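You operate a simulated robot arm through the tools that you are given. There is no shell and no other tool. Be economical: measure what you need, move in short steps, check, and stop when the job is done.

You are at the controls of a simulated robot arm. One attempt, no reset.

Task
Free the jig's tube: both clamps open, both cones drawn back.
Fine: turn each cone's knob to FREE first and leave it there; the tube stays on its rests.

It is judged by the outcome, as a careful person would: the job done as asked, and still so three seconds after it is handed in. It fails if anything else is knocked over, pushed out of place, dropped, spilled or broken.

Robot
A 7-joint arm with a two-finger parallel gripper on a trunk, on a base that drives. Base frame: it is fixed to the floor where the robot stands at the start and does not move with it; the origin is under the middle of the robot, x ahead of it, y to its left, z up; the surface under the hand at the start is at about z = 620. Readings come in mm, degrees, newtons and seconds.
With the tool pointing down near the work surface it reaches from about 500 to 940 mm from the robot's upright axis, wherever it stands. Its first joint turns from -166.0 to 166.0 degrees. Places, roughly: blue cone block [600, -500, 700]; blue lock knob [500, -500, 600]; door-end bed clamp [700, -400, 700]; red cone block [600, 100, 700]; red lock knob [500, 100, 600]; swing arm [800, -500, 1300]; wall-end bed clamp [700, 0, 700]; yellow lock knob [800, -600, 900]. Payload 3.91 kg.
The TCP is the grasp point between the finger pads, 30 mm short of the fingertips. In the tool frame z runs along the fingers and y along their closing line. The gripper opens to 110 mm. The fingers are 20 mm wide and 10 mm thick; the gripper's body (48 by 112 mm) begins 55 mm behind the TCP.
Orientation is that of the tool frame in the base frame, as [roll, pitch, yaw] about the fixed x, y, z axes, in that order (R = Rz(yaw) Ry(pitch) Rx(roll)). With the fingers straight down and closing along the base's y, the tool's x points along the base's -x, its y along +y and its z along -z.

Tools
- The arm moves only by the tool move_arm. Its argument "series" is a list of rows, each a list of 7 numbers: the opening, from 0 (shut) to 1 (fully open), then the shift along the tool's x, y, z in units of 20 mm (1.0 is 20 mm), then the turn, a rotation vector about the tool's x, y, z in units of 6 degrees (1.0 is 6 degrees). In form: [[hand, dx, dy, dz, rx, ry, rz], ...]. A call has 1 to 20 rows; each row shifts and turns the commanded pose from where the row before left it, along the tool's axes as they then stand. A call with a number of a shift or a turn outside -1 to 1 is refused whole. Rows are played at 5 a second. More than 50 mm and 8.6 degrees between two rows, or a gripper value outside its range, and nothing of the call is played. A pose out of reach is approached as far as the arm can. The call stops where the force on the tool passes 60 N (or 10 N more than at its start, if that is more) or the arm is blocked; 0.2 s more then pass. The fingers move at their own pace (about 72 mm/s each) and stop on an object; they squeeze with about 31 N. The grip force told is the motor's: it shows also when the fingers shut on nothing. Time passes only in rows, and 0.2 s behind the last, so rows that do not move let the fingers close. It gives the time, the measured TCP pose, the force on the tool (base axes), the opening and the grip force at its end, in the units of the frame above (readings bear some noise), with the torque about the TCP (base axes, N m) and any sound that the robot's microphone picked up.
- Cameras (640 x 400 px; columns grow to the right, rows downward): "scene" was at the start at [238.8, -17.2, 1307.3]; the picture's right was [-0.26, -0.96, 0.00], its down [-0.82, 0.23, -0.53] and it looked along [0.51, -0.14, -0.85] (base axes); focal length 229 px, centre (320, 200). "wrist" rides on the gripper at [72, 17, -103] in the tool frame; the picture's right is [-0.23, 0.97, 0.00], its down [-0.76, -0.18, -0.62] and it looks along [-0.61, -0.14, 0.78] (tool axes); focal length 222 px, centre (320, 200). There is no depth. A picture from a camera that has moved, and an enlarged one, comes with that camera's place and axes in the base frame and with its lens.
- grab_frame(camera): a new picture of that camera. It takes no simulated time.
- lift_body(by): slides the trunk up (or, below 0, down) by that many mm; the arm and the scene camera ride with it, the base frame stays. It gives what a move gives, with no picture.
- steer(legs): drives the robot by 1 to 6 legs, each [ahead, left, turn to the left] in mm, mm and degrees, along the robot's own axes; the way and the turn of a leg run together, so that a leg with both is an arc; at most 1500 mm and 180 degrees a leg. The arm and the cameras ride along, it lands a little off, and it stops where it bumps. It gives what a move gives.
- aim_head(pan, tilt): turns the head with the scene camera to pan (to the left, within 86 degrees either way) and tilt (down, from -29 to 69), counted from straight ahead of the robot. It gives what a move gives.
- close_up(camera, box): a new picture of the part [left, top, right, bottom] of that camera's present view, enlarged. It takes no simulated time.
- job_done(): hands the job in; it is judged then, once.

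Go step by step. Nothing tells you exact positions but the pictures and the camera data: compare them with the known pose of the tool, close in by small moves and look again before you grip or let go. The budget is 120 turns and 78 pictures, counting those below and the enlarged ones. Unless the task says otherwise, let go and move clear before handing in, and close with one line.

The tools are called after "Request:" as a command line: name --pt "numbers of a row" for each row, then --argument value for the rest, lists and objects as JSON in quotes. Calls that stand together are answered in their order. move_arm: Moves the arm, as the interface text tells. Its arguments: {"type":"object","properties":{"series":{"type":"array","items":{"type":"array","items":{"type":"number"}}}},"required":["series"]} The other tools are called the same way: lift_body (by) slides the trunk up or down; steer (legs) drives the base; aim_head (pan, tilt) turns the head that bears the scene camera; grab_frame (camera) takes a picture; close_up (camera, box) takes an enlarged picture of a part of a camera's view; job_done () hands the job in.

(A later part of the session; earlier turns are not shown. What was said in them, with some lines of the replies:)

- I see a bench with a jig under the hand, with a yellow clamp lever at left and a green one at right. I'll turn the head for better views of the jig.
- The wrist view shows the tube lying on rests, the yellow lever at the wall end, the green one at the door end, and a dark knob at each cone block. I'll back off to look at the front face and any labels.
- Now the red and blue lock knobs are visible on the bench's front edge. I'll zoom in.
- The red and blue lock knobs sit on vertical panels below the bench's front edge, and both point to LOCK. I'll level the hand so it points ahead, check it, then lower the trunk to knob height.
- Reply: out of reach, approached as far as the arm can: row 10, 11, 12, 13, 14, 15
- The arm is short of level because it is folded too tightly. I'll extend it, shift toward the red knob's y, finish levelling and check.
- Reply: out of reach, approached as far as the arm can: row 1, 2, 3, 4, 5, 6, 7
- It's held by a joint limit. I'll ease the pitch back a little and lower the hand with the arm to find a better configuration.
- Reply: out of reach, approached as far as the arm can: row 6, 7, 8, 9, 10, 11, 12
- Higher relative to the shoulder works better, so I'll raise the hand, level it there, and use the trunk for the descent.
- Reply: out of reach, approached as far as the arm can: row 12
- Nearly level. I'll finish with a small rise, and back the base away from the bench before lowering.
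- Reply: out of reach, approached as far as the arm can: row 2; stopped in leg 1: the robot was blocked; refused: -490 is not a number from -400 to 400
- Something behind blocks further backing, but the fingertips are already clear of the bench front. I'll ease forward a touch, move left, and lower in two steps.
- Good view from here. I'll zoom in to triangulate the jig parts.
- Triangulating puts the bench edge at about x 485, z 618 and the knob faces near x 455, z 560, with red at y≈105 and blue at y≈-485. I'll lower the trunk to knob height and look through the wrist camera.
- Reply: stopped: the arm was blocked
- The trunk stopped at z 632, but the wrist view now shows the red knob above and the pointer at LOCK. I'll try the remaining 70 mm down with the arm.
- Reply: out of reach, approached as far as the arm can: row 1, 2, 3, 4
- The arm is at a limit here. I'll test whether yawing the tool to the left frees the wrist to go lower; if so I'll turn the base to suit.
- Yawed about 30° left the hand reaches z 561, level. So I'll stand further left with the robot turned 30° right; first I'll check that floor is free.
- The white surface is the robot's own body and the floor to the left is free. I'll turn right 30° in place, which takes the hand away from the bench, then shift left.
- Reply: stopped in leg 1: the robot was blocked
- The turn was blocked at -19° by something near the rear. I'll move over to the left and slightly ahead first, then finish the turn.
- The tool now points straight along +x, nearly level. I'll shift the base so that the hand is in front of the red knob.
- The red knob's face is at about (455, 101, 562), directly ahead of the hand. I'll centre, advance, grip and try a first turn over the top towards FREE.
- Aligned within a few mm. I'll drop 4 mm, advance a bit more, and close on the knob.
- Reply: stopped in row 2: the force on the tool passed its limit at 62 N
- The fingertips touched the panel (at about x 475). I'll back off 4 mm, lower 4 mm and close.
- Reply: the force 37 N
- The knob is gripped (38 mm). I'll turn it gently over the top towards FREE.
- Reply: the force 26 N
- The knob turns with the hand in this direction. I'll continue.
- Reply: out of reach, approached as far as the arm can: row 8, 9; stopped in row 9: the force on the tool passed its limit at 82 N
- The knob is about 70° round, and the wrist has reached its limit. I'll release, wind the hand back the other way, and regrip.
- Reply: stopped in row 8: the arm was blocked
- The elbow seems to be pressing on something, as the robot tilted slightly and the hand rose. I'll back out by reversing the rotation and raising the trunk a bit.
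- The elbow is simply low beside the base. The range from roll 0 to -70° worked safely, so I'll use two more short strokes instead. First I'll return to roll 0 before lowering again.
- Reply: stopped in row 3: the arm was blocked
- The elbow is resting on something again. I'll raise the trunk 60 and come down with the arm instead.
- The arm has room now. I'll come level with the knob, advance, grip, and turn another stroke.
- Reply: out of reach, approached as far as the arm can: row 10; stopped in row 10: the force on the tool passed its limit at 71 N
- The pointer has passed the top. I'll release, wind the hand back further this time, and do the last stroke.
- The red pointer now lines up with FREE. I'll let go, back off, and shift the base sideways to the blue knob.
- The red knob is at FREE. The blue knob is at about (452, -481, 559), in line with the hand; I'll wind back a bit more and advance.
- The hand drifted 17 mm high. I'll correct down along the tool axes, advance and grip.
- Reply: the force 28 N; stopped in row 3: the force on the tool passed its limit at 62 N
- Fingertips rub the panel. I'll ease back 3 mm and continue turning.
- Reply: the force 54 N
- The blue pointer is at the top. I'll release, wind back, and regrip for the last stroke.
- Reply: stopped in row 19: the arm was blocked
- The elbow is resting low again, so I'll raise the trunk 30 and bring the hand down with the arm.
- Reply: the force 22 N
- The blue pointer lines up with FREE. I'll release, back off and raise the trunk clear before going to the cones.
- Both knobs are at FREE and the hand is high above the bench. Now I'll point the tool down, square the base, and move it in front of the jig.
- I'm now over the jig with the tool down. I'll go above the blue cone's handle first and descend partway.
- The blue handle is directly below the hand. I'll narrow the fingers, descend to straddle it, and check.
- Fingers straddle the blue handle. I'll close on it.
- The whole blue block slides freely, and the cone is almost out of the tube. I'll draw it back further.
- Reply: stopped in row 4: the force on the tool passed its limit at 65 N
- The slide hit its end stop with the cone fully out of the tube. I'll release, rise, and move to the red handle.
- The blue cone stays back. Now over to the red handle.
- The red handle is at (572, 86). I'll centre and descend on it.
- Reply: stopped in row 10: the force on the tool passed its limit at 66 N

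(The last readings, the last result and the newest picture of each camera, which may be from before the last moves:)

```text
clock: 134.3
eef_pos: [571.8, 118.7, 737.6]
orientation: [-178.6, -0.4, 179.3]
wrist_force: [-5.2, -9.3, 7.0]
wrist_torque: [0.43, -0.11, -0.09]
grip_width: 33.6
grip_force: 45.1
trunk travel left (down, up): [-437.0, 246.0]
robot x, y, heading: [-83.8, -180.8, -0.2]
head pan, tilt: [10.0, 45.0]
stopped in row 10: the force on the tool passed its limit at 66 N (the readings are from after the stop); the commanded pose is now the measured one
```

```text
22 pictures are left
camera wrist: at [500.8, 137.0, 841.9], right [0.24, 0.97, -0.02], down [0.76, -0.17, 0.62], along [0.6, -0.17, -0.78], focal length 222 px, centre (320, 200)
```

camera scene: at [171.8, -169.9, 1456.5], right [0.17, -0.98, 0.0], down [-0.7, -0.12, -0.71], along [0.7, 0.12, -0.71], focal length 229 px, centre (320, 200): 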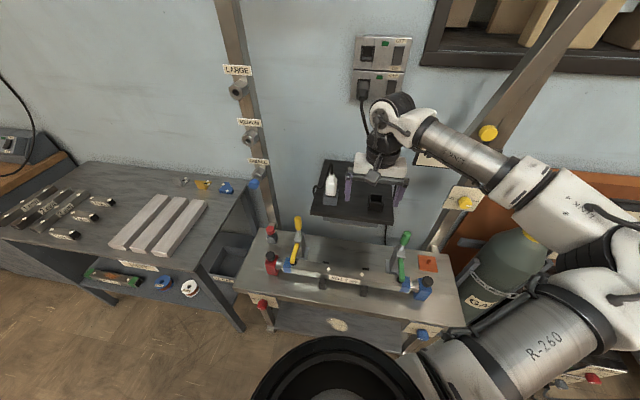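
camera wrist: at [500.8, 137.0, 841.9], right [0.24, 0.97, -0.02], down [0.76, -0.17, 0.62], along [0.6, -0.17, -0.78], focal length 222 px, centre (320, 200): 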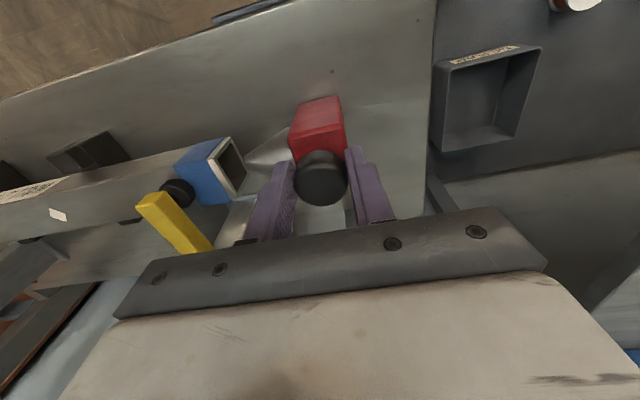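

The red cone is back at its stop too. I'll release, rise, and study the clamps.

Request:
move_arm --pt "0.55 0 0 0 0 0 0" --pt "0.55 0 0 0 0 0 0" --pt "0.55 0 0 -1 0 0 0" --pt "0.55 0 0 -1 0 0 0" --pt "0.55 0 0 -1 0 0 0" --pt "0.55 0 0 -1 -0.23 -0.07 -0.12" --pt "0.55 0 0 -1 0 0 0" --pt "0.55 0 0 -1 0 0 0" --pt "0.55 0 0 -1 0 0 0" --pt "0.55 0 0 -1 0 0 0" --pt "0.55 0 0 -1 0 0 0" --pt "0.55 0 0 -0.5 0 0 0" --pt "0.55 0 0 0 0 0 0"

Request:
aim_head --pan 0 --tilt 45

Request:
grab_frame --camera "scene"

Request:
grab_frame --camera "wrist"

```text
clock: 137.1
eef_pos: [572.6, 121.1, 927.5]
orientation: [179.8, 0.2, -179.8]
wrist_force: [0.2, -0.6, 0.6]
wrist_torque: [0.02, -0.03, 0.0]
grip_width: 60.3
grip_force: 0.1
trunk travel left (down, up): [-437.0, 246.0]
robot x, y, heading: [-77.2, -188.0, 0.1]
head pan, tilt: [10.0, 45.0]
```

```text
clock: 137.8
eef_pos: [573.1, 120.5, 926.0]
orientation: [179.9, 0.0, -179.9]
wrist_force: [-0.2, -0.4, -0.3]
wrist_torque: [-0.01, 0.02, 0.0]
grip_width: 60.5
grip_force: 0.0
trunk travel left (down, up): [-437.0, 246.0]
robot x, y, heading: [-83.9, -187.9, 0.0]
head pan, tilt: [0.0, 45.0]
```

```text
21 pictures are left
camera scene: at [172.5, -184.2, 1236.5], right [0.0, -1.0, 0.0], down [-0.71, 0.0, -0.71], along [0.71, 0.0, -0.71], focal length 229 px, centre (320, 200)
```

scene: 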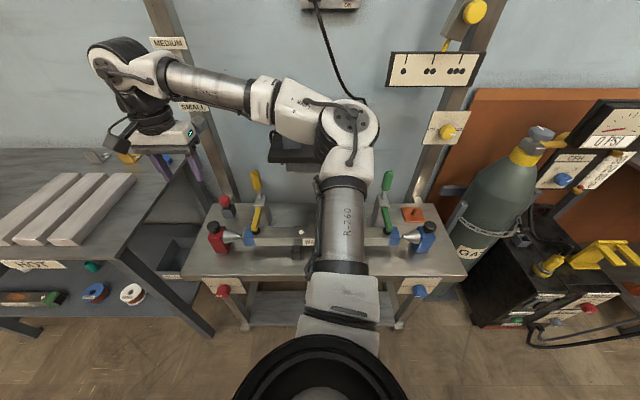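

```text
20 pictures are left
camera wrist: at [500.2, 136.5, 1030.6], right [0.22, 0.97, 0.0], down [0.76, -0.18, 0.62], along [0.61, -0.14, -0.78], focal length 222 px, centre (320, 200)
```

wrist: 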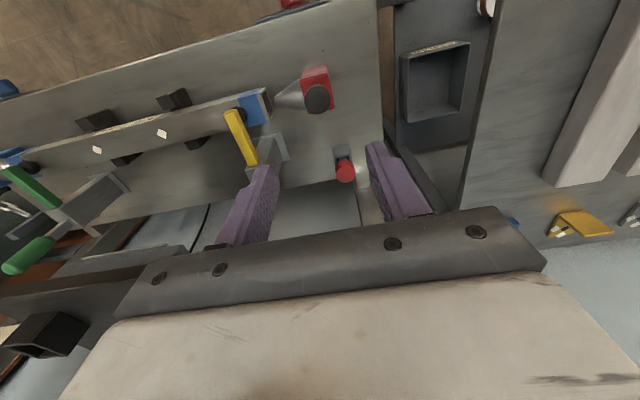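

Request:
close_up --camera "scene" --box '[200, 160, 296, 260]'

Request:
close_up --camera "scene" --box '[360, 160, 456, 260]'

```text
4.00 times, centred on (248, 210) of scene
camera zoom: at [172.5, -184.2, 1236.5], right [0.0, -1.0, 0.0], down [-0.71, 0.0, -0.71], along [0.71, 0.0, -0.71], focal length 916 px, centre (608, 160)
```

zoom: 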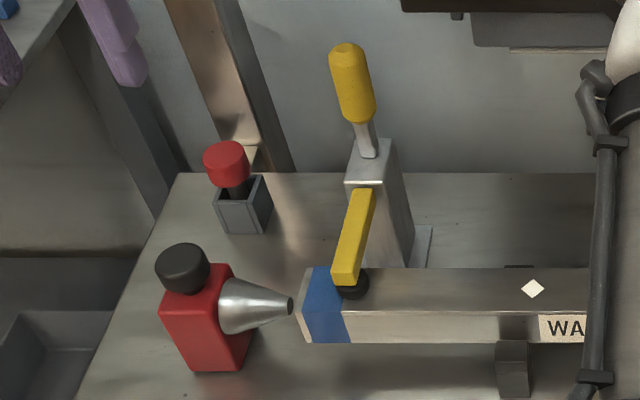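

```text
4.00 times, centred on (408, 210) of scene
camera zoom: at [172.5, -184.2, 1236.5], right [0.0, -1.0, 0.0], down [-0.71, 0.0, -0.71], along [0.71, 0.0, -0.71], focal length 916 px, centre (-32, 160)
```

zoom: 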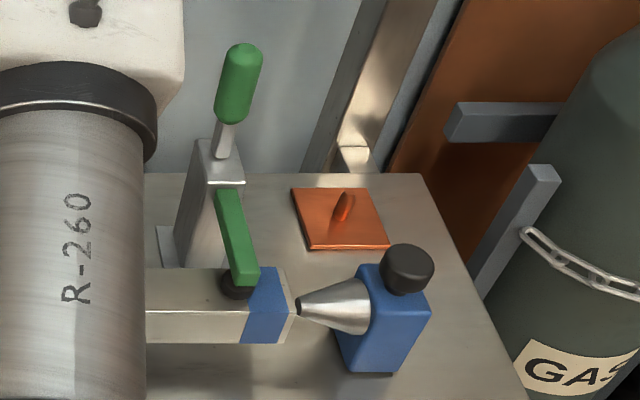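

Yellow handle stands vertically from (671, 0, 743) to about (677, -2, 840), with its arm forward over the tube. Opening should swing the handle away (+x). I'll bring the open hand in with its right finger in front of the handle, body kept clear of the shelf at y<-40.

Request:
move_arm --pt "0.82 -0.8 -0.9 0 0 0 0" --pt "0.82 -0.8 -0.9 0 0 0 0" --pt "0.82 -0.8 -0.9 0 0 0 0" --pt "0.82 -0.8 -0.92 0 0 0 0" --pt "0.82 0 0 1 0 0 0" --pt "0.82 0 0 1 0 0 0" --pt "0.82 0 0 1 0 0 0" --pt "0.82 0 0 0.8 0 0 0" --pt "0.82 0 0 0.8 0 0 0" --pt "0.82 0 0 0 0 0 0"

Request:
close_up --camera "scene" --box '[180, 130, 308, 250]'

Request:
grab_frame --camera "wrist"

```text
clock: 140.0
eef_pos: [636.6, 50.0, 833.9]
orientation: [179.9, 0.1, -179.9]
wrist_force: [-0.8, 0.0, 0.4]
wrist_torque: [-0.05, 0.0, -0.01]
grip_width: 90.4
grip_force: 0.1
trunk travel left (down, up): [-437.0, 246.0]
robot x, y, heading: [-77.2, -186.2, -0.3]
head pan, tilt: [0.0, 45.0]
```

```text
3.33 times, centred on (244, 190) of scene
camera zoom: at [172.5, -184.2, 1236.5], right [0.0, -1.0, 0.0], down [-0.71, 0.0, -0.71], along [0.71, 0.0, -0.71], focal length 764 px, centre (573, 233)
```

zoom: 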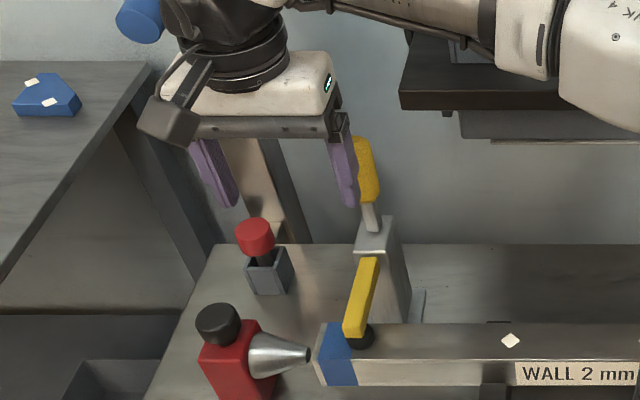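

```text
16 pictures are left
camera wrist: at [564.4, 64.4, 938.1], right [0.22, 0.97, 0.0], down [0.76, -0.18, 0.62], along [0.61, -0.14, -0.78], focal length 222 px, centre (320, 200)
```

wrist: 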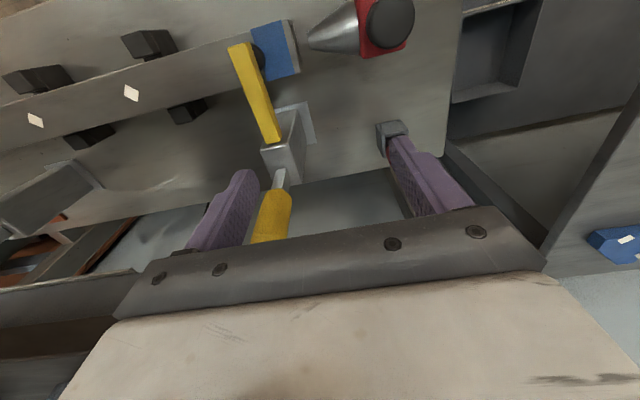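

The finger is lined up in front of the yellow handle. I'll push it away in small steps along its arc.

Request:
move_arm --pt "0.82 -0.7 -0.1 0 0 0 0" --pt "0.82 -0.7 0 -0.05 0 0 0" --pt "0.82 -0.7 0 0 0 0 0" --pt "0.82 -0.7 0 0.2 0 0 0" --pt "0.82 0 0 0 0 0 0"

Request:
close_up --camera "scene" --box '[180, 130, 308, 250]'

```text
clock: 141.2
eef_pos: [693.3, 47.4, 831.9]
orientation: [179.9, 0.1, -179.8]
wrist_force: [0.0, 0.0, 0.6]
wrist_torque: [0.02, 0.01, 0.05]
grip_width: 90.3
grip_force: 0.1
trunk travel left (down, up): [-437.0, 246.0]
robot x, y, heading: [-79.0, -183.7, 0.1]
head pan, tilt: [0.0, 45.0]
```

```text
3.33 times, centred on (244, 190) of scene
camera zoom: at [172.5, -184.2, 1236.5], right [0.0, -1.0, 0.0], down [-0.71, 0.0, -0.71], along [0.71, 0.0, -0.71], focal length 764 px, centre (573, 233)
```

zoom: 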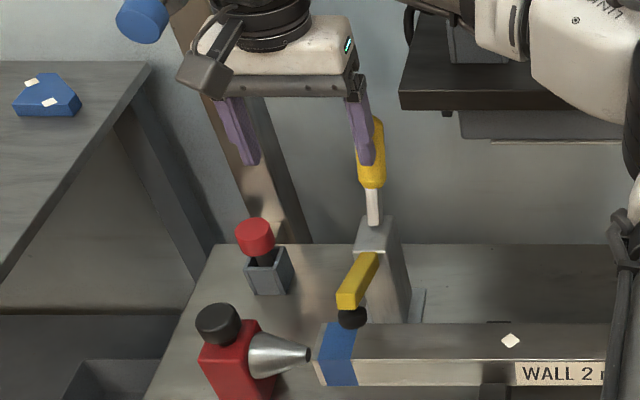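

The arm is rising and the foot is off the tube. I'll continue along the arc.

Request:
move_arm --pt "0.82 -0.6 0 0.25 0 0 0" --pt "0.82 -0.6 0 0.4 0 0 0" --pt "0.82 -0.5 0 0.5 0 0 0" --pt "0.82 -0.4 0 0.6 0 0 0" --pt "0.82 -0.3 0 0.7 0 0 0" --pt "0.82 0 0 0 0 0 0"

Request:
close_up --camera "scene" --box '[180, 130, 308, 250]'

```text
clock: 142.4
eef_pos: [731.9, 49.8, 805.3]
orientation: [179.8, 0.0, -179.7]
wrist_force: [-25.0, -7.7, 33.2]
wrist_torque: [-1.87, 0.41, -1.42]
grip_width: 94.1
grip_force: 3.7
trunk travel left (down, up): [-437.0, 246.0]
robot x, y, heading: [-83.0, -184.4, 0.0]
head pan, tilt: [0.0, 45.0]
stopped in row 5: the force on the tool passed its limit at 73 N (the readings are from after the stop); the commanded pose is now the measured one
```

```text
3.33 times, centred on (244, 190) of scene
camera zoom: at [167.5, -185.5, 1238.1], right [0.0, -1.0, 0.0], down [-0.7, 0.0, -0.71], along [0.71, 0.0, -0.7], focal length 764 px, centre (573, 233)
```

zoom: 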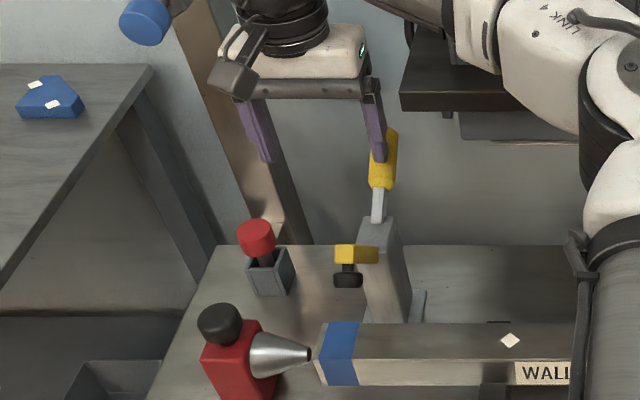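

The lever resists firmly now, likely its end stop. I'll back off and see whether it stays open.

Request:
move_arm --pt "0.82 0 0 -0.8 0 0 0" --pt "0.82 0 0 -1 0 0 0" --pt "0.82 0 0 -1 0 0 0" --pt "0.82 0 0 -1 0 0 0" --pt "0.82 0.5 0 -1 0 0 0" --pt "0.82 1 0 -1 0 0 0" --pt "0.82 1 0 0 0 0 0" --pt "0.82 1 0 0 0 0 0" --pt "0.82 0.5 0 0 0 0 0" --pt "0.82 0 0 0 0 0 0"

Request:
close_up --camera "scene" --box '[180, 130, 308, 250]'

Request:
grab_frame --camera "wrist"

```text
clock: 144.6
eef_pos: [655.8, 49.4, 912.1]
orientation: [179.9, -0.1, -179.6]
wrist_force: [0.4, -0.2, -0.6]
wrist_torque: [0.0, -0.01, -0.01]
grip_width: 90.1
grip_force: 0.1
trunk travel left (down, up): [-437.0, 246.0]
robot x, y, heading: [-86.4, -185.0, 0.1]
head pan, tilt: [0.0, 45.0]
```

```text
3.33 times, centred on (244, 190) of scene
camera zoom: at [171.8, -184.2, 1236.5], right [0.0, -1.0, 0.0], down [-0.71, 0.0, -0.71], along [0.71, 0.0, -0.71], focal length 764 px, centre (573, 233)
```

zoom: 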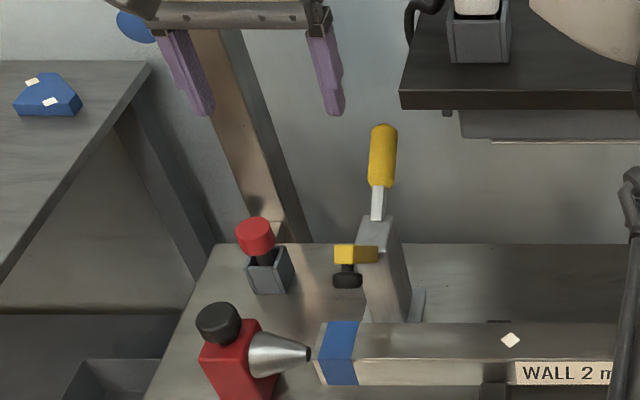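

```text
12 pictures are left
camera wrist: at [583.0, 64.2, 1016.5], right [0.22, 0.97, 0.0], down [0.76, -0.18, 0.62], along [0.61, -0.14, -0.78], focal length 222 px, centre (320, 200)
```

wrist: 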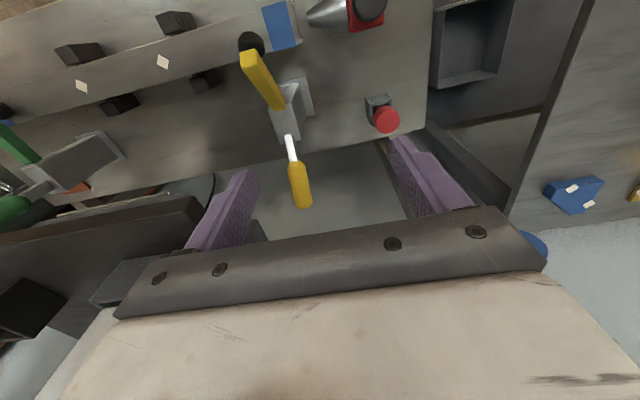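

The lever stayed open at about 55-60°. To be sure that's the end stop, I'll press once more nearer the handle's end.

Request:
move_arm --pt "0.82 -1 -0.1 0 0 0 0" --pt "0.82 -1 0 0.5 0 0 0" --pt "0.82 -1 0 1 0 0 0" --pt "0.82 -0.5 0 1 0 0 0" --pt "0.82 -0.2 0 0.7 0 0 0" --pt "0.82 -0.25 0 0.4 0 0 0" --pt "0.82 -0.25 0 0.4 0 0 0" --pt "0.82 -0.25 0 0.4 0 0 0" --pt "0.82 -0.25 0 0.4 0 0 0" --pt "0.82 -0.25 0 0.4 0 0 0" --pt "0.82 0 0 0 0 0 0"

Request:
close_up --camera "scene" --box '[180, 130, 308, 250]'

```text
clock: 147.0
eef_pos: [750.1, 49.4, 816.3]
orientation: [179.9, 0.1, -179.6]
wrist_force: [-25.5, -3.1, 29.4]
wrist_torque: [-1.49, 0.44, -1.27]
grip_width: 91.1
grip_force: 0.5
trunk travel left (down, up): [-437.0, 246.0]
robot x, y, heading: [-82.7, -185.2, 0.0]
head pan, tilt: [0.0, 45.0]
```

```text
3.33 times, centred on (244, 190) of scene
camera zoom: at [167.7, -184.8, 1237.9], right [0.0, -1.0, 0.0], down [-0.7, 0.0, -0.71], along [0.71, 0.0, -0.7], focal length 764 px, centre (573, 233)
```

zoom: 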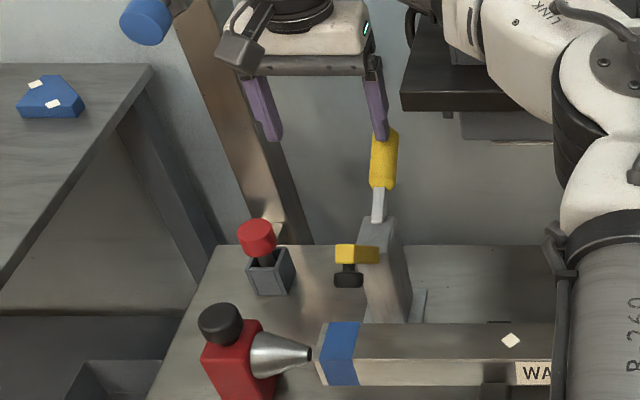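

The lever hasn't moved further, so the yellow clamp is at its end stop. I'll retreat up and forward and move over to the green clamp.

Request:
move_arm --pt "0.82 0 0 -1 0 0 0" --pt "0.82 0 0 -1 0 0 0" --pt "0.82 0 0 -1 0 0 0" --pt "0.82 0.5 0 -1 0 0 0.1" --pt "0.82 1 0 -0.5 0 0 0" --pt "0.82 1 0 0 0 0 0" --pt "0.82 1 0 0 0 0 0" --pt "0.82 1 0 0 0 0 0" --pt "0.82 1 0 0 0 0 0" --pt "0.82 0.2 -1 0 0 0 0" --pt "0.82 0 -1 0 0 0 0" --pt "0.82 0 -1 0 0 0 0" --pt "0.82 0 -1 0 0 0 0" --pt "0.82 0 -1 0 0 0 0" --pt "0.82 0 -1 0 0 0 0" --pt "0.82 0 -1 0 0 0 0" --pt "0.82 0 -1 0 0 0 0" --pt "0.82 0 -1 0 0 0 0"

Request:
move_arm --pt "0.82 0 -1 0 0 0 0" --pt "0.82 0 -1 0 0 0 0" --pt "0.82 0 -1 0 0 0 0" --pt "0.82 0 -1 0 0 0 0" --pt "0.82 0 -1 0 0 0 0" --pt "0.82 0 -1 0 0 0 0" --pt "0.82 0 -1 0 0 0 0" --pt "0.82 0 -1 0 0 0 0" --pt "0.82 0 -1 0 0 0 0" --pt "0.82 0 -1 0 0 0 0" --pt "0.82 0 -1 0 0 0 0" --pt "0.82 0 -1 0 0 0 0" --pt "0.82 0 -1 0 0 0 0" --pt "0.82 0 -1 0 0 0 0" --pt "0.82 0 -0.6 0 0 0 0" --pt "0.82 0 0 0 0 0 0"

Request:
grab_frame --camera "wrist"

```text
clock: 150.8
eef_pos: [639.0, -132.1, 898.3]
orientation: [179.9, -0.3, 179.8]
wrist_force: [0.2, 0.0, -0.6]
wrist_torque: [-0.01, 0.02, 0.01]
grip_width: 90.0
grip_force: 0.0
trunk travel left (down, up): [-437.0, 246.0]
robot x, y, heading: [-81.3, -183.7, -0.1]
head pan, tilt: [0.0, 45.0]
```

```text
clock: 154.2
eef_pos: [638.3, -424.1, 897.1]
orientation: [179.9, -0.3, 179.7]
wrist_force: [0.1, 0.0, -0.2]
wrist_torque: [-0.05, -0.01, -0.01]
grip_width: 90.0
grip_force: 0.1
trunk travel left (down, up): [-437.0, 246.0]
robot x, y, heading: [-82.6, -186.7, 0.3]
head pan, tilt: [0.0, 45.0]
```

```text
10 pictures are left
camera wrist: at [566.0, -408.1, 1001.6], right [0.23, 0.97, 0.0], down [0.76, -0.18, 0.62], along [0.6, -0.14, -0.78], focal length 222 px, centre (320, 200)
```

wrist: 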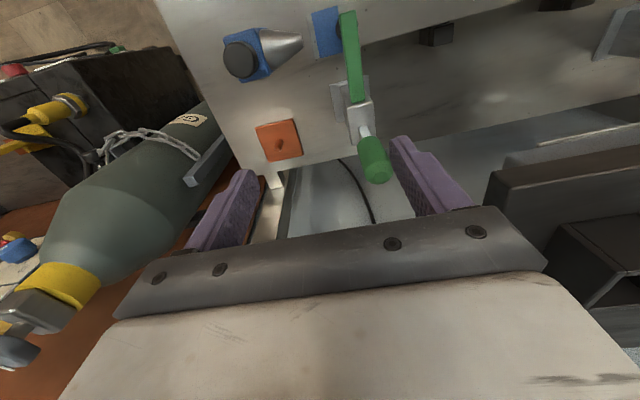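

The green handle stands at about (673, -380) with the left finger just to be lined up in front of it. I'll shift 6 mm, lower, and push it along the same arc.

Request:
move_arm --pt "0.82 0 -0.3 0.8 0 0 0" --pt "0.82 0 0 0.8 0 0 0" --pt "0.82 0 0 0.8 0 0 0" --pt "0.82 0 0 0.75 0 0 0" --pt "0.82 0 0 0 0 0 0"

Request:
grab_frame --camera "wrist"

```text
clock: 155.4
eef_pos: [638.0, -430.4, 833.5]
orientation: [-180.0, -0.1, 179.7]
wrist_force: [0.6, 0.4, -0.2]
wrist_torque: [-0.01, 0.0, -0.02]
grip_width: 90.2
grip_force: 0.1
trunk travel left (down, up): [-437.0, 246.0]
robot x, y, heading: [-82.5, -182.3, -0.1]
head pan, tilt: [0.0, 45.0]
```

```text
9 pictures are left
camera wrist: at [565.9, -414.1, 938.2], right [0.23, 0.97, 0.0], down [0.76, -0.18, 0.62], along [0.6, -0.14, -0.78], focal length 222 px, centre (320, 200)
```

wrist: 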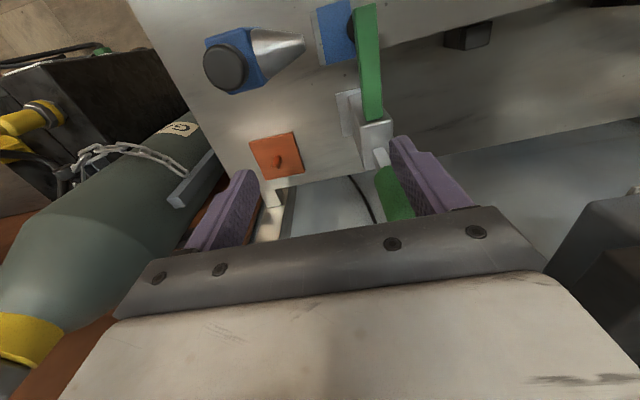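

Request:
move_arm --pt "0.82 -0.7 0.05 0 0 0 0" --pt "0.82 -0.7 0 -0.05 0 0 0" --pt "0.82 -0.7 0 0 0 0 0" --pt "0.82 -0.7 0 0.2 0 0 0" --pt "0.82 0 0 0 0 0 0"

Request:
grab_frame --camera "wrist"

```text
clock: 156.6
eef_pos: [694.3, -428.0, 831.1]
orientation: [-180.0, -0.2, 179.8]
wrist_force: [0.1, -0.1, -0.5]
wrist_torque: [0.01, -0.01, 0.02]
grip_width: 90.2
grip_force: 0.1
trunk travel left (down, up): [-437.0, 246.0]
robot x, y, heading: [-81.7, -183.7, 0.2]
head pan, tilt: [0.0, 45.0]
```

```text
8 pictures are left
camera wrist: at [622.0, -412.2, 935.6], right [0.23, 0.97, 0.0], down [0.76, -0.18, 0.62], along [0.6, -0.14, -0.78], focal length 222 px, centre (320, 200)
```

wrist: 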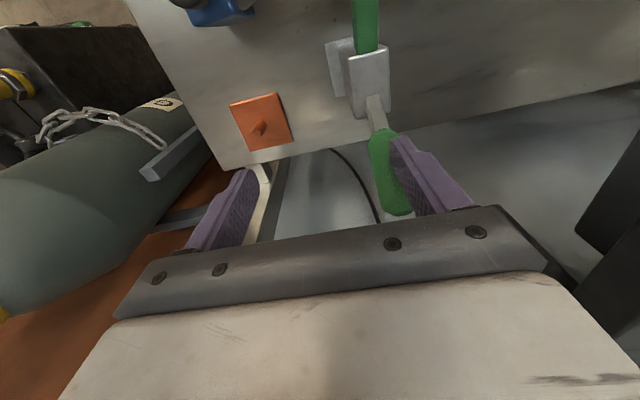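

Request:
move_arm --pt "0.82 -0.6 -0.2 0.25 0 0 0" --pt "0.82 -0.6 0 0.4 0 0 0" --pt "0.82 -0.5 0 0.5 0 0 0" --pt "0.82 -0.4 0 0.6 0 0 0" --pt "0.82 -0.3 0 0.7 0 0 0" --pt "0.82 0 0 0 0 0 0"

Request:
move_arm --pt "0.82 0 0 -0.8 0 0 0" --pt "0.82 0 0 -1 0 0 0" --pt "0.82 0 0 -1 0 0 0" --pt "0.82 0 0 -1 0 0 0" --pt "0.82 0.5 0 -1 0 0 0" --pt "0.82 1 0 -1 0 0 0" --pt "0.82 1 0 0 0 0 0" --pt "0.82 1 0 0 0 0 0" --pt "0.82 1 0 0 0 0 0" --pt "0.82 1 0 0 0 0 0" --pt "0.82 1 0 -1 0 0 0" --pt "0.82 1 0 -1 0 0 0" --pt "0.82 0 0 -1 0 0 0" --pt "0.82 0 0 0 0 0 0"

Request:
grab_frame --camera "wrist"

```text
clock: 157.7
eef_pos: [730.8, -434.3, 803.8]
orientation: [179.7, -0.2, 179.9]
wrist_force: [-25.6, 1.4, 31.6]
wrist_torque: [1.73, 0.47, 1.3]
grip_width: 91.6
grip_force: 1.2
trunk travel left (down, up): [-437.0, 246.0]
robot x, y, heading: [-81.7, -185.8, -0.2]
head pan, tilt: [0.0, 45.0]
stopped in row 5: the force on the tool passed its limit at 72 N (the readings are from after the stop); the commanded pose is now the measured one
```

```text
clock: 160.7
eef_pos: [585.9, -434.8, 973.1]
orientation: [179.6, -0.4, 179.8]
wrist_force: [-0.5, -0.1, 0.6]
wrist_torque: [0.03, 0.02, 0.02]
grip_width: 90.2
grip_force: 0.1
trunk travel left (down, up): [-437.0, 246.0]
robot x, y, heading: [-82.0, -187.6, 0.1]
head pan, tilt: [0.0, 45.0]
```

```text
7 pictures are left
camera wrist: at [514.6, -418.6, 1078.0], right [0.23, 0.97, 0.0], down [0.77, -0.18, 0.62], along [0.6, -0.14, -0.79], focal length 222 px, centre (320, 200)
```

wrist: 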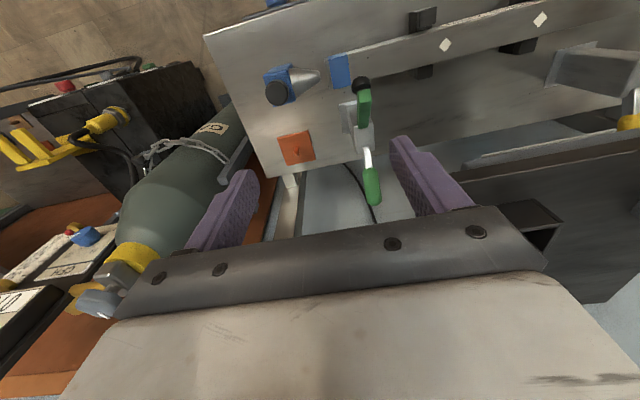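

The green clamp is open at the same end stop and stays there. One last overall check.

Request:
grab_frame --camera "scene"

Request:
close_up --camera "scene" --box '[190, 160, 470, 310]'

```text
6 pictures are left
camera scene: at [171.2, -184.4, 1236.5], right [0.0, -1.0, 0.0], down [-0.71, 0.0, -0.71], along [0.71, 0.0, -0.71], focal length 229 px, centre (320, 200)
```

scene: 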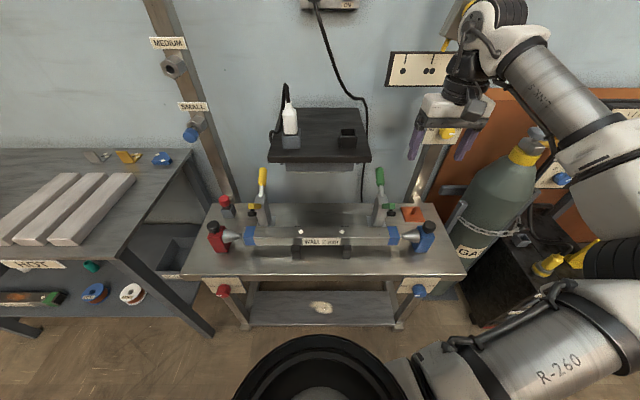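

```text
2.29 times, centred on (330, 235) of scene
camera zoom: at [171.2, -184.4, 1236.5], right [0.0, -1.0, 0.0], down [-0.71, 0.0, -0.71], along [0.71, 0.0, -0.71], focal length 524 px, centre (297, 120)
```

zoom: 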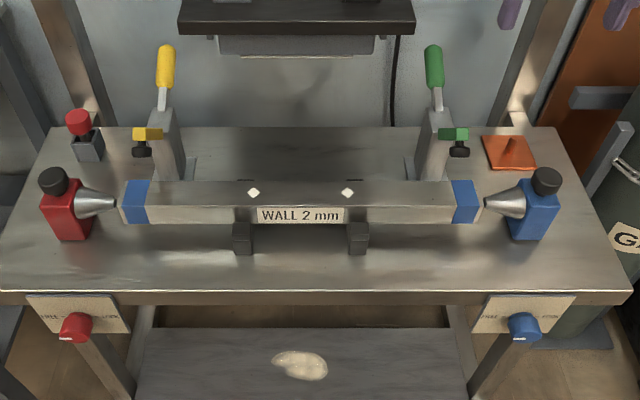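

Both clamps are open, both cones are drawn back, both knobs point to FREE, and the tube rests undisturbed on its supports. The hand is clear, so I'm handing it in.

Request:
job_done

```text
The job is handed in.
```

The tube is free: both cone knobs are at FREE, both cones are drawn back to their stops, both clamps are open, and the tube is still on its rests.
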